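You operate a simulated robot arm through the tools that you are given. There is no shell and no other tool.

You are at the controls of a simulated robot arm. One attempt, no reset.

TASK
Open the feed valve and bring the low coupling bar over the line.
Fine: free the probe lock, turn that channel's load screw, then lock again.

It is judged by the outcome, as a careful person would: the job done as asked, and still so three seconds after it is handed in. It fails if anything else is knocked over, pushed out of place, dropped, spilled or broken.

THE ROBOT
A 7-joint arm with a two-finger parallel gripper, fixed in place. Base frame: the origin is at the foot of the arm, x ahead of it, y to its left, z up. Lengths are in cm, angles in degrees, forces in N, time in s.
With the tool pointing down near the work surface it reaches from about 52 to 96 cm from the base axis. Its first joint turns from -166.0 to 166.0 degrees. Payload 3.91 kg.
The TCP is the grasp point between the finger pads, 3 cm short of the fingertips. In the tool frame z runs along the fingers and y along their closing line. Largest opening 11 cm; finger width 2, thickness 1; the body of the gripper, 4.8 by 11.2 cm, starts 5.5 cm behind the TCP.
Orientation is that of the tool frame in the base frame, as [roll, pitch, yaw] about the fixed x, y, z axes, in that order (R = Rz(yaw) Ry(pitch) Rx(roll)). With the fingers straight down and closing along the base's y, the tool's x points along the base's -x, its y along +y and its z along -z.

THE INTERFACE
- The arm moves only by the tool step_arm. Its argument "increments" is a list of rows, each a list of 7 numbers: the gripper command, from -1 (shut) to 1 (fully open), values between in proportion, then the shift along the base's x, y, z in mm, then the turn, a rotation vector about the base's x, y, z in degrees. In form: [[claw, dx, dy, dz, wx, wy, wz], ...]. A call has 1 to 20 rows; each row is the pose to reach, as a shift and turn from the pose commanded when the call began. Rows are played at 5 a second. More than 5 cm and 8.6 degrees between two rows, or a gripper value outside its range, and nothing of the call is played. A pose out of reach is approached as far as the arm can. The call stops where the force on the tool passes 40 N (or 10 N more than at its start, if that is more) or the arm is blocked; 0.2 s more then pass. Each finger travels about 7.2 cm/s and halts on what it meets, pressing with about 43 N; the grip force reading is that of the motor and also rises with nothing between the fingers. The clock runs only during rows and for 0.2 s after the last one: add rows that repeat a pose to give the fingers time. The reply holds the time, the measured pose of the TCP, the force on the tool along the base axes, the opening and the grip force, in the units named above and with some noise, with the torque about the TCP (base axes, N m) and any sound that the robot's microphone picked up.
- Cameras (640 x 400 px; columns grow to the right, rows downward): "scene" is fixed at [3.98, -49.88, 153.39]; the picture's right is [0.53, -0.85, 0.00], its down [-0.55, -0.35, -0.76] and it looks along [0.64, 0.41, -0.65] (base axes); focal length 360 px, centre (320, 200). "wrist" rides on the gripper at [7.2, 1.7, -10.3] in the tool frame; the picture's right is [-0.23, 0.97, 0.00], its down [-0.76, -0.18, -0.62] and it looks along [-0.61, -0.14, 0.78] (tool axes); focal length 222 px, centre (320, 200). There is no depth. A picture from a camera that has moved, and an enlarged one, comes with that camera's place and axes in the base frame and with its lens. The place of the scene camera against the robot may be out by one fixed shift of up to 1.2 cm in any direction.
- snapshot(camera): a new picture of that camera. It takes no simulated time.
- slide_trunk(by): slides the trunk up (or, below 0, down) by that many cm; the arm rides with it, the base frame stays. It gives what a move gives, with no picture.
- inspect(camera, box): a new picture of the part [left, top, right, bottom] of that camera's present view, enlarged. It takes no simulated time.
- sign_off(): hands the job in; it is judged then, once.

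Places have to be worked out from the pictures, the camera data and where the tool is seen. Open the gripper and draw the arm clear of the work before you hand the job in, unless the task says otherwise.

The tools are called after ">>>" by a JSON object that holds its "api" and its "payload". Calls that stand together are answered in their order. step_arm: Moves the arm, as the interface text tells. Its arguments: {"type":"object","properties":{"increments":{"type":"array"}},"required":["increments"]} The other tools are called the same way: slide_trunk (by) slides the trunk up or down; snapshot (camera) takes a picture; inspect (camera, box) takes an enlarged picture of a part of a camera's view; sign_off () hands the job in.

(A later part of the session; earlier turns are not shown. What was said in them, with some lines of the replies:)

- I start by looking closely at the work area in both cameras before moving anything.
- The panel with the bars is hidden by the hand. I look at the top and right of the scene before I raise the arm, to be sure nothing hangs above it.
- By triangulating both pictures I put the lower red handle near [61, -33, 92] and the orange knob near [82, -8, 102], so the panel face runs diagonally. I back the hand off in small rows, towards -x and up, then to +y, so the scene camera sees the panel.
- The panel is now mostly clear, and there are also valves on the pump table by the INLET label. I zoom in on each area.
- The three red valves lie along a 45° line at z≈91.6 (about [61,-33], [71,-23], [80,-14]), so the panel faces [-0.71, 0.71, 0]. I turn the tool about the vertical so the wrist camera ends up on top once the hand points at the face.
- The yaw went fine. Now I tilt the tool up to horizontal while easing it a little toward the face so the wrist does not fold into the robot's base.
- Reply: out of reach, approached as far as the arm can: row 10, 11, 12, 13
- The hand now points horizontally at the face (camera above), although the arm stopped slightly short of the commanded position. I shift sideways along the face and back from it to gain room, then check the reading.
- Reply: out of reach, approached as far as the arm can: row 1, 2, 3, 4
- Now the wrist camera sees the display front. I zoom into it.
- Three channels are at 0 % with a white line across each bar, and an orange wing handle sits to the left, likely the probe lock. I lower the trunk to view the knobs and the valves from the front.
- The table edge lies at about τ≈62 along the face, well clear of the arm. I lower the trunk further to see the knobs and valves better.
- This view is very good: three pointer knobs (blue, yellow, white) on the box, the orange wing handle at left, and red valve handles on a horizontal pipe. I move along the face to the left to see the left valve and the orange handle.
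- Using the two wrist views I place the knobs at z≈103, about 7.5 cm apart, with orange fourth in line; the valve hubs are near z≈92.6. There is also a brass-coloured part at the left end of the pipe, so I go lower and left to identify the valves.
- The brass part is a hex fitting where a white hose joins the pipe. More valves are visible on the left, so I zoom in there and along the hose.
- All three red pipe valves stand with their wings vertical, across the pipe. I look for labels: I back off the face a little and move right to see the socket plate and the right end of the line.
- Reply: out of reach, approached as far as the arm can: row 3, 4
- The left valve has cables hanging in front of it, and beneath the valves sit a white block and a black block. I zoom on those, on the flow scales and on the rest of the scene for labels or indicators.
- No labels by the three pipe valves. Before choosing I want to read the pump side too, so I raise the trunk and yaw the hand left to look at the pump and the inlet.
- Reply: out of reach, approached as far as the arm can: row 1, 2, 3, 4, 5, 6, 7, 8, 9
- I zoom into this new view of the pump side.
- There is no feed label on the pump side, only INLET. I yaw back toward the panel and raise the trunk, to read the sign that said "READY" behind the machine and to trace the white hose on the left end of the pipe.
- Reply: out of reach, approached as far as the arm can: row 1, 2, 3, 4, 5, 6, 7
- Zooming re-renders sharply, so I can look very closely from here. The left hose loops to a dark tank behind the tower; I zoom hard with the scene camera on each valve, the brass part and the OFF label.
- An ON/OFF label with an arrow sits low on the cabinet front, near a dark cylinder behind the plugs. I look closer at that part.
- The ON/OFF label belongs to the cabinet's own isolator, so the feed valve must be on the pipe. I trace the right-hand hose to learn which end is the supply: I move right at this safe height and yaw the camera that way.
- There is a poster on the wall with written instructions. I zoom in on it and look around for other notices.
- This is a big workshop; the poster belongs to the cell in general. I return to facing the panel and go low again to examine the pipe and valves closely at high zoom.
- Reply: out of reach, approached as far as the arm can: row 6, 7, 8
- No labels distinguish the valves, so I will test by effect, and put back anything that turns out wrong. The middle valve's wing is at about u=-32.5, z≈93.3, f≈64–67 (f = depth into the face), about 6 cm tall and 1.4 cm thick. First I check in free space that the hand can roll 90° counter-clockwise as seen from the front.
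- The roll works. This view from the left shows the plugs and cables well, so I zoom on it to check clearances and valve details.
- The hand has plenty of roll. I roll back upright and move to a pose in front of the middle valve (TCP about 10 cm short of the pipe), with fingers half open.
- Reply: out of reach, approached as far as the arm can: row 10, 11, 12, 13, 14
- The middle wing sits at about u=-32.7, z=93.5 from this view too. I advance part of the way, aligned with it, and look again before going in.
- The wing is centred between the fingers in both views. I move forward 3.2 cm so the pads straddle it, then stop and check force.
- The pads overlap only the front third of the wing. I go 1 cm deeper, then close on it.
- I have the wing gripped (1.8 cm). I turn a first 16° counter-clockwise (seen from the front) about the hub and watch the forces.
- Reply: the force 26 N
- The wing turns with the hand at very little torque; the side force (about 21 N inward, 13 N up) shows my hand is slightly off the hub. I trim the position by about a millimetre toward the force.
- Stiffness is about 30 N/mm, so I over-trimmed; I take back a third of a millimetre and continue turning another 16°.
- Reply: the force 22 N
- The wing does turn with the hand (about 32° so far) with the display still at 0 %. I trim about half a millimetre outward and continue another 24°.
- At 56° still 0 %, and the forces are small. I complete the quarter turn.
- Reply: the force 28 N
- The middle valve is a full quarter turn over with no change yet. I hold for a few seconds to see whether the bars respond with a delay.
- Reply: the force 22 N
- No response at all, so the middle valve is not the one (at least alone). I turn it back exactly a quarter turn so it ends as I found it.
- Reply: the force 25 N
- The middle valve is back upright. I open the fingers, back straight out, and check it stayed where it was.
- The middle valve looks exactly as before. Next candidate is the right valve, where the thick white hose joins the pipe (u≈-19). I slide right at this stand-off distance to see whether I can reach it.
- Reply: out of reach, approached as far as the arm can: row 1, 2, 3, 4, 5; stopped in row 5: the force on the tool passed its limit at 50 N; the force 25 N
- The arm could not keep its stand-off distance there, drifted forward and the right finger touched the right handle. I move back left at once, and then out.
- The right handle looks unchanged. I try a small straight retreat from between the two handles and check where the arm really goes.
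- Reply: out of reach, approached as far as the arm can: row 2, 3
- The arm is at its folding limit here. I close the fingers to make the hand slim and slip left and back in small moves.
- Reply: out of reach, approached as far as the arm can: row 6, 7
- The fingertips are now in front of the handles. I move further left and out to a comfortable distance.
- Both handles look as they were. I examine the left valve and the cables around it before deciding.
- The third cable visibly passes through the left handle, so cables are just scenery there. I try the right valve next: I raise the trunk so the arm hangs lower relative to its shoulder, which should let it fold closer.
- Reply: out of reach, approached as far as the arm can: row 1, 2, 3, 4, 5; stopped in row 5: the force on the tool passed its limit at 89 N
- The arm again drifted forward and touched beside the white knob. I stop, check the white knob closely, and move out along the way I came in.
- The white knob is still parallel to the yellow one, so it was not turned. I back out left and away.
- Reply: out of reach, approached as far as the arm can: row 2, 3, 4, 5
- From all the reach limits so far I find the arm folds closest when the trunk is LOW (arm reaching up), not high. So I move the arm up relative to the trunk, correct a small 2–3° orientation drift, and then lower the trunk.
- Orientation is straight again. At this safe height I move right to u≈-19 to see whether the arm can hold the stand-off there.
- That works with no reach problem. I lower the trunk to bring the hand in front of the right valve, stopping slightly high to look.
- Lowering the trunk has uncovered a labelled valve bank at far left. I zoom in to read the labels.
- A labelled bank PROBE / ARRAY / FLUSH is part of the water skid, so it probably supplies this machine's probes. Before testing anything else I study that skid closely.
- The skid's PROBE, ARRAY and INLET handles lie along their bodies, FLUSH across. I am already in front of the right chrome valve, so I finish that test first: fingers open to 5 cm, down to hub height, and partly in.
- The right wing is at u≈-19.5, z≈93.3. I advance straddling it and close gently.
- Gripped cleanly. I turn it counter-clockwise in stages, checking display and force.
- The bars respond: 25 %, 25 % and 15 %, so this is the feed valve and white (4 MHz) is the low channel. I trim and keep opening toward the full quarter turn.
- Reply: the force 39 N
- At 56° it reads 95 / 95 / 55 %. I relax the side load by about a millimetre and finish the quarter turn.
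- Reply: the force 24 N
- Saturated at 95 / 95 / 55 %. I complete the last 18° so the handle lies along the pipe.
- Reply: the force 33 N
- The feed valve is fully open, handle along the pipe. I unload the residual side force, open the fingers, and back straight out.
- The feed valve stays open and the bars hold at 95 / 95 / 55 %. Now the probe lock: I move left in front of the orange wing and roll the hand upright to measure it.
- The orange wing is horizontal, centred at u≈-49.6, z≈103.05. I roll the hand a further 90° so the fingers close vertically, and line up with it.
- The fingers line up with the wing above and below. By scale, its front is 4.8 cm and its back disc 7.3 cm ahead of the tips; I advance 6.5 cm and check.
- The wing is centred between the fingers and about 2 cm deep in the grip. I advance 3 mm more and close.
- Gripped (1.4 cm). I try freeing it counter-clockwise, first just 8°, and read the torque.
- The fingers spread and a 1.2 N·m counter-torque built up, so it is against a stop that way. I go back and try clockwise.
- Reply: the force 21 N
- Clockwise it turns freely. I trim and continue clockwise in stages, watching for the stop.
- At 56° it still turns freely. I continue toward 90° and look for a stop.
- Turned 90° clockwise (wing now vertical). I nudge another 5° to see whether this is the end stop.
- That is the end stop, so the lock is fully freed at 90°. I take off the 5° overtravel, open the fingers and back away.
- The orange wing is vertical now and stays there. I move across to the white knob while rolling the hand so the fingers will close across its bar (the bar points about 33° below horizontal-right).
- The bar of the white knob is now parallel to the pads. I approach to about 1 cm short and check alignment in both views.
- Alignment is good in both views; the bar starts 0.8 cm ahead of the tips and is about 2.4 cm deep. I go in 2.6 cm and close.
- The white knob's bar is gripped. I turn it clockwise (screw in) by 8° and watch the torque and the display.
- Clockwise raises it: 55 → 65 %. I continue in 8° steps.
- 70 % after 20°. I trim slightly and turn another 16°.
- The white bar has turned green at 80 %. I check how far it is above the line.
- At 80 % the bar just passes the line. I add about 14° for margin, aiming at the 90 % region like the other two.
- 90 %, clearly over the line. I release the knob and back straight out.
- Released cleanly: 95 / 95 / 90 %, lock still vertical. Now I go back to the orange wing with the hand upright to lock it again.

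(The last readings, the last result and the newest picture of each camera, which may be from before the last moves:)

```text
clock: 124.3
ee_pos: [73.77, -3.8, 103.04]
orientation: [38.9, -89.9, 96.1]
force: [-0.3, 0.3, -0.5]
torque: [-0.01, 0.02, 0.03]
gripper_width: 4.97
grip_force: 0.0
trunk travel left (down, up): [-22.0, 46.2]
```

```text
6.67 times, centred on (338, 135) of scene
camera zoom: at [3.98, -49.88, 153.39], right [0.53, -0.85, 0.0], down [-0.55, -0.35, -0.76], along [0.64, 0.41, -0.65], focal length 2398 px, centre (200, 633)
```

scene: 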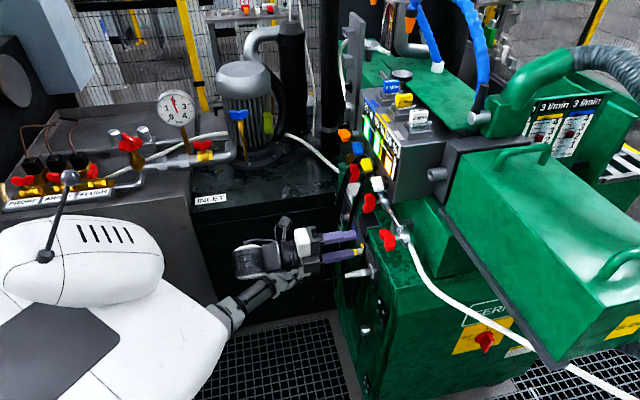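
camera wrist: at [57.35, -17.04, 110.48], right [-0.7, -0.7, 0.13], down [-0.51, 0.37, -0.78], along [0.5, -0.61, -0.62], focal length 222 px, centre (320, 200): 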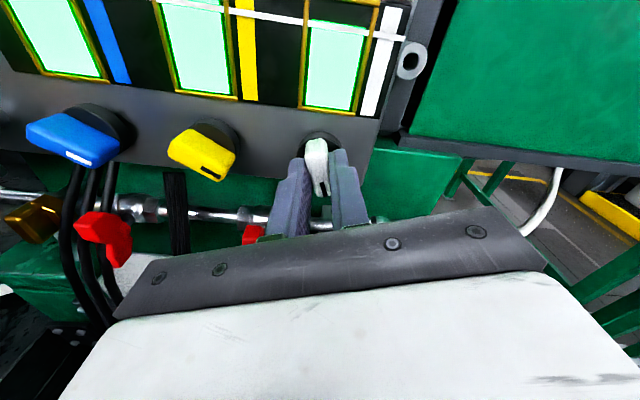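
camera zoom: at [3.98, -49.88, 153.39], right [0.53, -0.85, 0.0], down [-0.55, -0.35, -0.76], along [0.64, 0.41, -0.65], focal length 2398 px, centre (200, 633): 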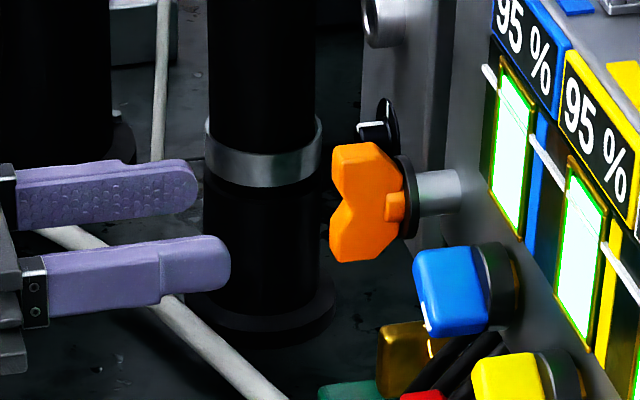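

Aligned. I advance to straddle the wing (same depth as before) and close.

>>> {"api": "step_arm", "payload": {"increments": [[-0.1, 15, -14, 0, 0, 0, 0], [-0.1, 30, -28, 0, 0, 0, 0], [-0.1, 42, -40, -1, 0, 0, 0], [-0.1, 49, -47, -1, 0, 0, 0], [-0.1, 49, -47, -1, 0, 0, 0], [-0.4, 49, -47, -1, 0, 0, 0], [-0.7, 49, -47, -1, 0, 0, 0], [-1, 49, -47, -1, 0, 0, 0], [-1, 49, -47, -1, 0, 0, 0], [-1, 49, -47, -1, 0, 0, 0]]}}

>>> {"api": "inspect", "payload": {"camera": "scene", "box": [306, 115, 386, 165]}}

```text
clock: 126.5
ee_pos: [78.77, -8.37, 102.98]
orientation: [37.0, -89.9, 97.9]
force: [8.8, 0.7, 4.9]
torque: [0.12, 0.13, 0.08]
gripper_width: 1.39
grip_force: 44.8
trunk travel left (down, up): [-22.0, 46.2]
```

```text
8.00 times, centred on (346, 140) of scene
camera zoom: at [3.98, -49.88, 153.39], right [0.53, -0.85, 0.0], down [-0.55, -0.35, -0.76], along [0.64, 0.41, -0.65], focal length 2878 px, centre (112, 680)
```

zoom: 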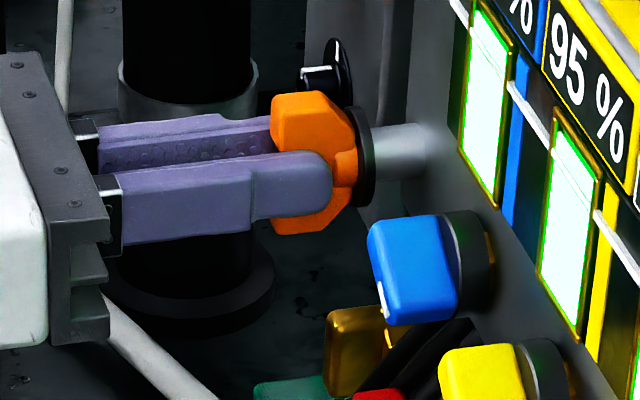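

Gripped again. I turn it back counter-clockwise in stages to the locked stop.

>>> {"api": "step_arm", "payload": {"increments": [[-1, 0, 0, 0, -2.83, 2.83, 0], [-1, 0, 0, 0, -5.66, 5.66, 0], [-1, 0, 0, 0, -8.5, 8.5, 0], [-1, 0, 0, 0, -11.3, 11.3, 0], [-1, 0, 0, 0, -14.1, 14.1, 0], [-1, 0, 0, 0, -17, 17, 0], [-1, 0, 0, 0, -17, 17, 0]]}}

```text
clock: 128.1
ee_pos: [78.71, -8.45, 102.92]
orientation: [89.5, -65.8, 45.6]
force: [23.6, -6.5, 17.9]
torque: [-0.75, -0.7, 0.55]
gripper_width: 1.38
grip_force: 45.0
trunk travel left (down, up): [-22.0, 46.2]
```

>>> {"api": "step_arm", "payload": {"increments": [[-1, 0.7, -0.2, 0.5, 0, 0, 0], [-1, 0.7, -0.2, 0.5, -2.83, 2.83, 0], [-1, 0.7, -0.2, 0.5, -5.66, 5.66, 0], [-1, 0.7, -0.2, 0.5, -8.5, 8.5, 0], [-1, 0.7, -0.2, 0.5, -11.3, 11.3, 0], [-1, 0.7, -0.2, 0.5, -14.1, 14.1, 0], [-1, 0.7, -0.2, 0.5, -17, 17, 0], [-1, 0.7, -0.2, 0.5, -17, 17, 0]]}}

```text
clock: 129.9
ee_pos: [78.88, -8.43, 103.1]
orientation: [89.9, -41.8, 45.1]
force: [3.4, 2.3, 6.2]
torque: [-0.02, 0.06, -0.1]
gripper_width: 1.38
grip_force: 45.4
trunk travel left (down, up): [-22.0, 46.2]
```

>>> {"api": "step_arm", "payload": {"increments": [[-1, 0.1, 0, 0.2, -2.83, 2.83, 0], [-1, 0.1, 0, 0.2, -5.66, 5.66, 0], [-1, 0.1, 0, 0.2, -8.5, 8.5, 0], [-1, 0.1, 0, 0.2, -11.3, 11.3, 0], [-1, 0.1, 0, 0.2, -14.1, 14.1, 0], [-1, 0.1, 0, 0.2, -17, 17, 0], [-1, 0.1, 0, 0.2, -19.8, 19.8, 0], [-1, 0.1, 0, 0.2, -22.6, 22.6, 0], [-1, 0.1, 0, 0.2, -22.6, 22.6, 0]]}}

>>> {"api": "inspect", "payload": {"camera": "scene", "box": [306, 95, 434, 175]}}

```text
clock: 131.9
ee_pos: [78.71, -8.34, 103.02]
orientation: [90.0, -9.8, 45.2]
force: [-13.4, 6.2, -6.1]
torque: [0.04, 0.12, -0.08]
gripper_width: 1.38
grip_force: 45.2
trunk travel left (down, up): [-22.0, 46.2]
```

```text
5.00 times, centred on (370, 135) of scene
camera zoom: at [3.98, -49.88, 153.39], right [0.53, -0.85, 0.0], down [-0.55, -0.35, -0.76], along [0.64, 0.41, -0.65], focal length 1798 px, centre (70, 525)
```

zoom: 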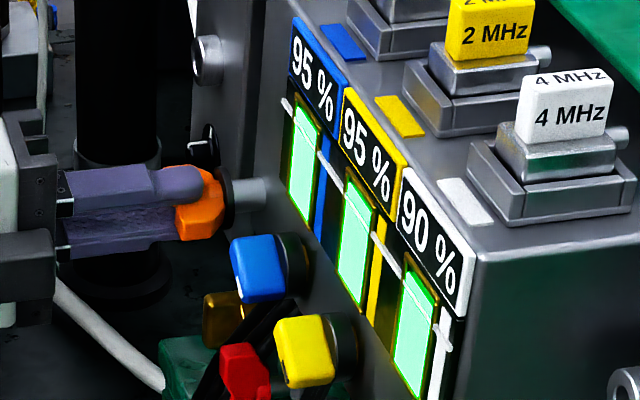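

80° back with the bars unchanged. I finish the last 10° plus a slight push until the fingers feel the stop.

>>> {"api": "step_arm", "payload": {"increments": [[-1, -0.3, 0.2, -0.2, -2.83, 2.83, 0], [-1, -0.3, 0.2, -0.2, -5.66, 5.66, 0], [-1, -0.3, 0.2, -0.2, -7, 7, 0], [-1, -0.3, 0.2, -0.2, -8.5, 8.5, 0], [-1, -0.3, 0.2, -0.2, -9.5, 9.5, 0], [-1, -0.3, 0.2, -0.2, -9.5, 9.5, 0]]}}

>>> {"api": "inspect", "payload": {"camera": "scene", "box": [306, 95, 434, 175]}}

```text
clock: 133.3
ee_pos: [78.62, -8.33, 102.92]
orientation: [90.0, 3.5, 45.1]
force: [-8.9, 4.7, -6.5]
torque: [0.84, -0.64, 0.16]
gripper_width: 1.5
grip_force: 44.6
trunk travel left (down, up): [-22.0, 46.2]
```

```text
5.00 times, centred on (370, 135) of scene
camera zoom: at [3.98, -49.88, 153.39], right [0.53, -0.85, 0.0], down [-0.55, -0.35, -0.76], along [0.64, 0.41, -0.65], focal length 1798 px, centre (70, 525)
```

zoom: 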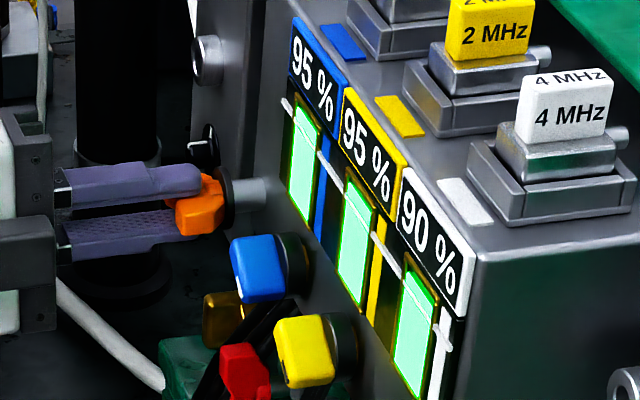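

The fingers spread and torque rose, so the lock is home at its stop, bars still 95 / 95 / 90 %. I relax 3°, open and retract.

>>> {"api": "step_arm", "payload": {"increments": [[-1, 0, 0, 0, 1.2, -1.2, 0], [-1, 0, 0, 0, 2.2, -2.2, 0], [-0.7, 0, 0, 0, 2.2, -2.2, 0], [-0.4, 0, 0, 0, 2.2, -2.2, 0], [-0.1, 0, 0, 0, 2.2, -2.2, 0], [-0.1, 0, 0, 0, 2.2, -2.2, 0], [-0.1, -15, 15, 0, 2.2, -2.2, 0], [-0.1, -30, 30, 0, 2.2, -2.2, 0], [-0.1, -45, 45, 0, 2.2, -2.2, 0], [-0.1, -60, 60, 0, 2.2, -2.2, 0], [-0.1, -60, 60, 0, 2.2, -2.2, 0]]}}

>>> {"api": "snapshot", "payload": {"camera": "scene"}}

>>> {"api": "inspect", "payload": {"camera": "scene", "box": [306, 95, 434, 175]}}

>>> {"api": "inspect", "payload": {"camera": "scene", "box": [330, 165, 426, 255]}}

```text
clock: 135.7
ee_pos: [72.64, -2.3, 102.96]
orientation: [90.0, 0.4, 45.1]
force: [0.4, -0.3, -0.6]
torque: [0.01, -0.06, -0.02]
gripper_width: 4.96
grip_force: 0.0
trunk travel left (down, up): [-22.0, 46.2]
```

```text
taken
```

scene: 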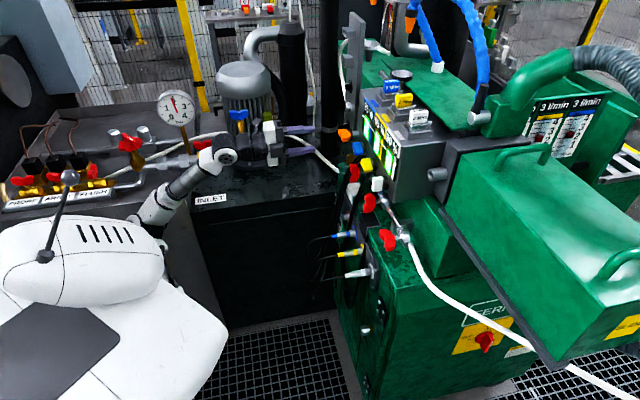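

```text
5.00 times, centred on (370, 135) of scene
camera zoom: at [3.98, -49.88, 153.39], right [0.53, -0.85, 0.0], down [-0.55, -0.35, -0.76], along [0.64, 0.41, -0.65], focal length 1798 px, centre (70, 525)
```

zoom: 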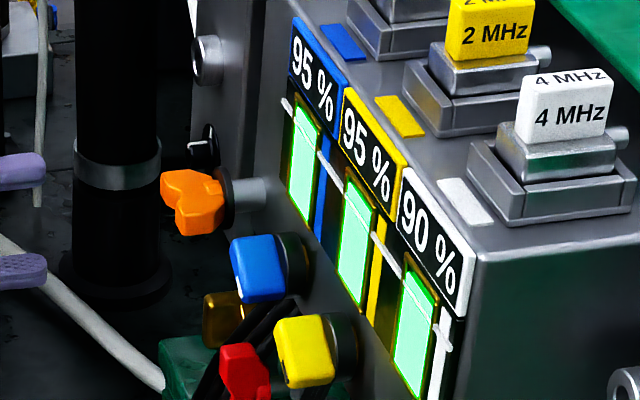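

```text
4.44 times, centred on (378, 210) of scene
camera zoom: at [3.98, -49.88, 153.39], right [0.53, -0.85, 0.0], down [-0.55, -0.35, -0.76], along [0.64, 0.41, -0.65], focal length 1599 px, centre (62, 156)
```

zoom: 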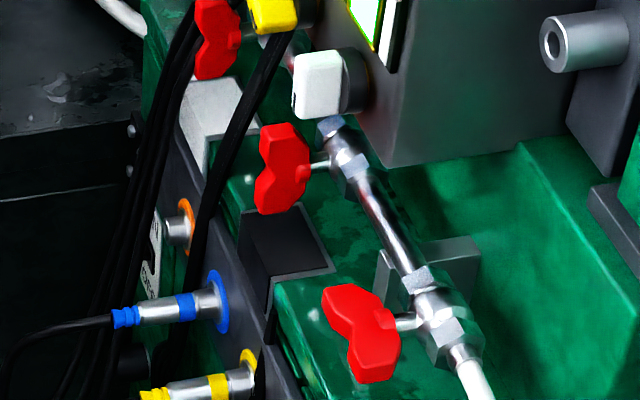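

Everything reads as wanted: lock horizontal as found, feed handle along the pipe, middle valve upright, bars 95 / 95 / 90 %. I open the gripper fully and draw the arm clear.

>>> {"api": "step_arm", "payload": {"increments": [[0.4, -12, 12, 0, 0, 0, 0], [1, -25, 25, 5, 0, 0, 0], [1, -40, 40, 15, 0, 0, 0], [1, -55, 50, 30, 0, 0, 0], [1, -70, 55, 50, 0, 0, 0], [1, -80, 55, 60, 0, 0, 0], [1, -80, 55, 60, 0, 0, 0], [1, -80, 55, 60, 0, 0, 0], [1, -80, 55, 60, 0, 0, 0], [1, -80, 55, 60, 0, 0, 0], [1, -80, 55, 60, 0, 0, 0], [1, -80, 55, 60, 0, 0, 0]]}}

>>> {"api": "snapshot", "payload": {"camera": "scene"}}

>>> {"api": "inspect", "payload": {"camera": "scene", "box": [306, 95, 434, 175]}}

>>> {"api": "snapshot", "payload": {"camera": "wrist"}}

```text
clock: 138.3
ee_pos: [64.69, 3.17, 109.11]
orientation: [90.0, 0.5, 45.1]
force: [-0.7, 0.0, 0.2]
torque: [-0.02, -0.01, 0.0]
gripper_width: 11.02
grip_force: 0.1
trunk travel left (down, up): [-22.0, 46.2]
```

```text
taken
```

scene: 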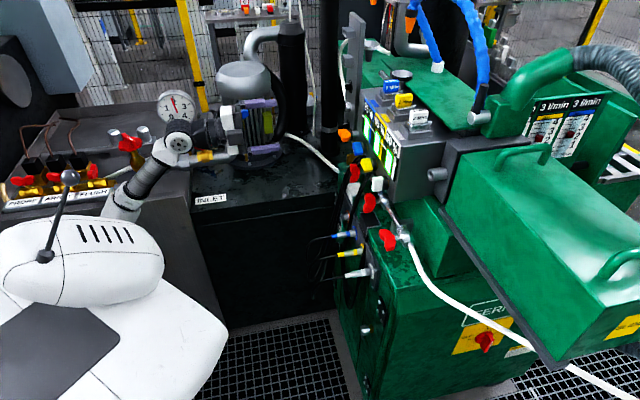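

```text
5.00 times, centred on (370, 135) of scene
camera zoom: at [3.98, -49.88, 153.39], right [0.53, -0.85, 0.0], down [-0.55, -0.35, -0.76], along [0.64, 0.41, -0.65], focal length 1798 px, centre (70, 525)
```

zoom: 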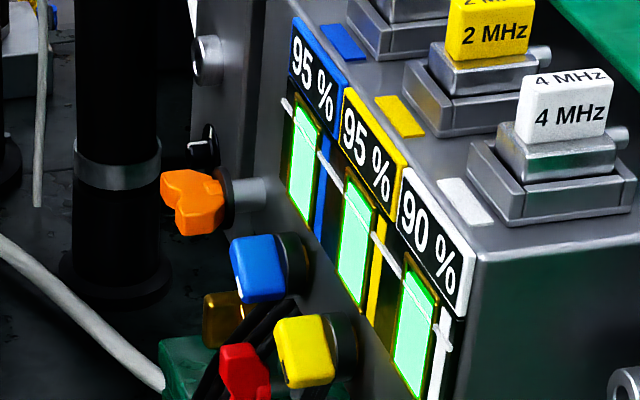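

```text
taken
camera wrist: at [62.39, 15.68, 110.64], right [-0.16, -0.16, 0.98], down [-0.98, -0.1, -0.17], along [0.13, -0.98, -0.14], focal length 222 px, centre (320, 200)
```

wrist: 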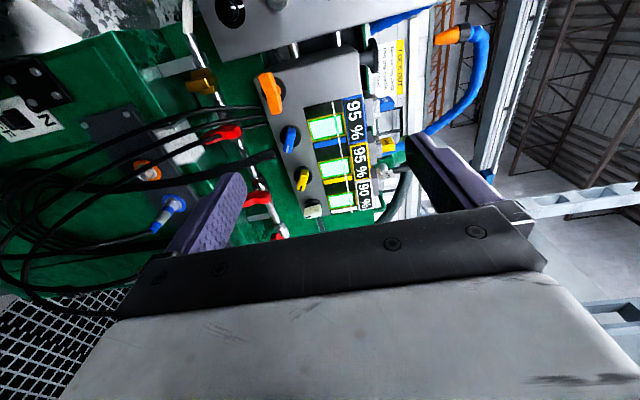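

The arm is clear and the gripper open. I see a small notice near the panel in this view; I read it before handing in.

>>> {"api": "inspect", "payload": {"camera": "wrist", "box": [366, 20, 430, 110]}}

>>> {"api": "inspect", "payload": {"camera": "wrist", "box": [180, 50, 400, 240]}}

```text
4.44 times, centred on (398, 65) of wrist
camera zoom: at [62.39, 15.68, 110.64], right [-0.16, -0.16, 0.98], down [-0.98, -0.1, -0.17], along [0.13, -0.98, -0.14], focal length 987 px, centre (-27, 800)
```

zoom: 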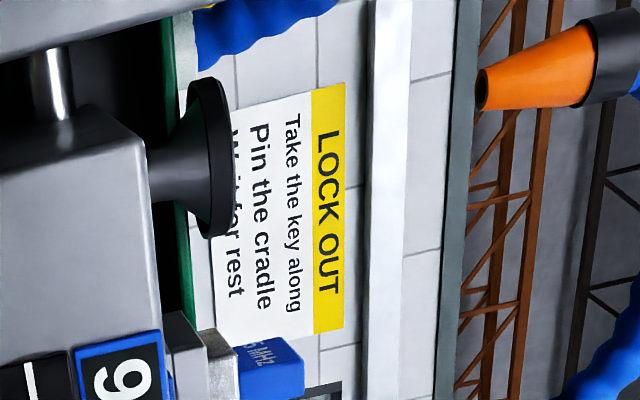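

```text
2.11 times, centred on (290, 145) of wrist
camera zoom: at [62.39, 15.68, 110.64], right [-0.16, -0.16, 0.98], down [-0.98, -0.1, -0.17], along [0.13, -0.98, -0.14], focal length 468 px, centre (383, 316)
```

zoom: 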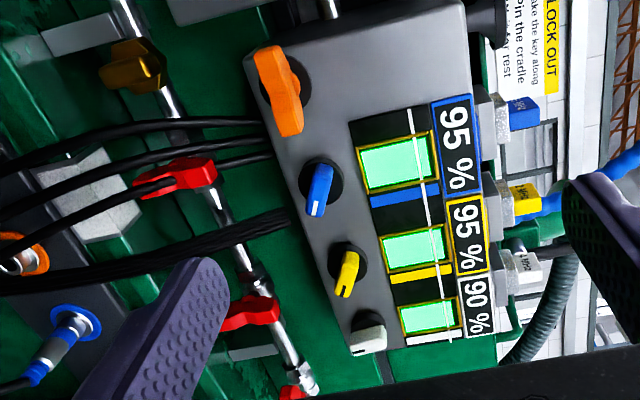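

The notice is the general lock-out poster on the far wall and has nothing to do with this job. All three bars are green and over the line, the lock is back in its locked position, the feed valve is open and the arm is clear, so I hand in.

>>> {"api": "sign_off", "payload": {}}

```text
The job is handed in.
```

The feed valve is open and all three coupling bars are over the line. They read 95 % (5 MHz), 95 % (2 MHz) and 90 % (4 MHz, which was the low one at 55 %).

- **Feed valve:** it was the right-hand red valve, where the thick white hose joins the pipe. It is turned the full quarter turn, with the handle along the pipe.
- **Low channel:** I freed the orange probe lock, turned the white load screw clockwise to 90 %, then turned the lock back to its stop.
- **Middle red valve:** none of the three red valves is labelled, so I tried this one first. Opening it did nothing, so I turned it back upright.
- **Contacts on the way:** the arm ran out of reach twice and a finger bumped something, once the right-hand handle and once beside the white knob. Neither looked moved when I checked.

The gripper is open and the arm is drawn clear of the panel.
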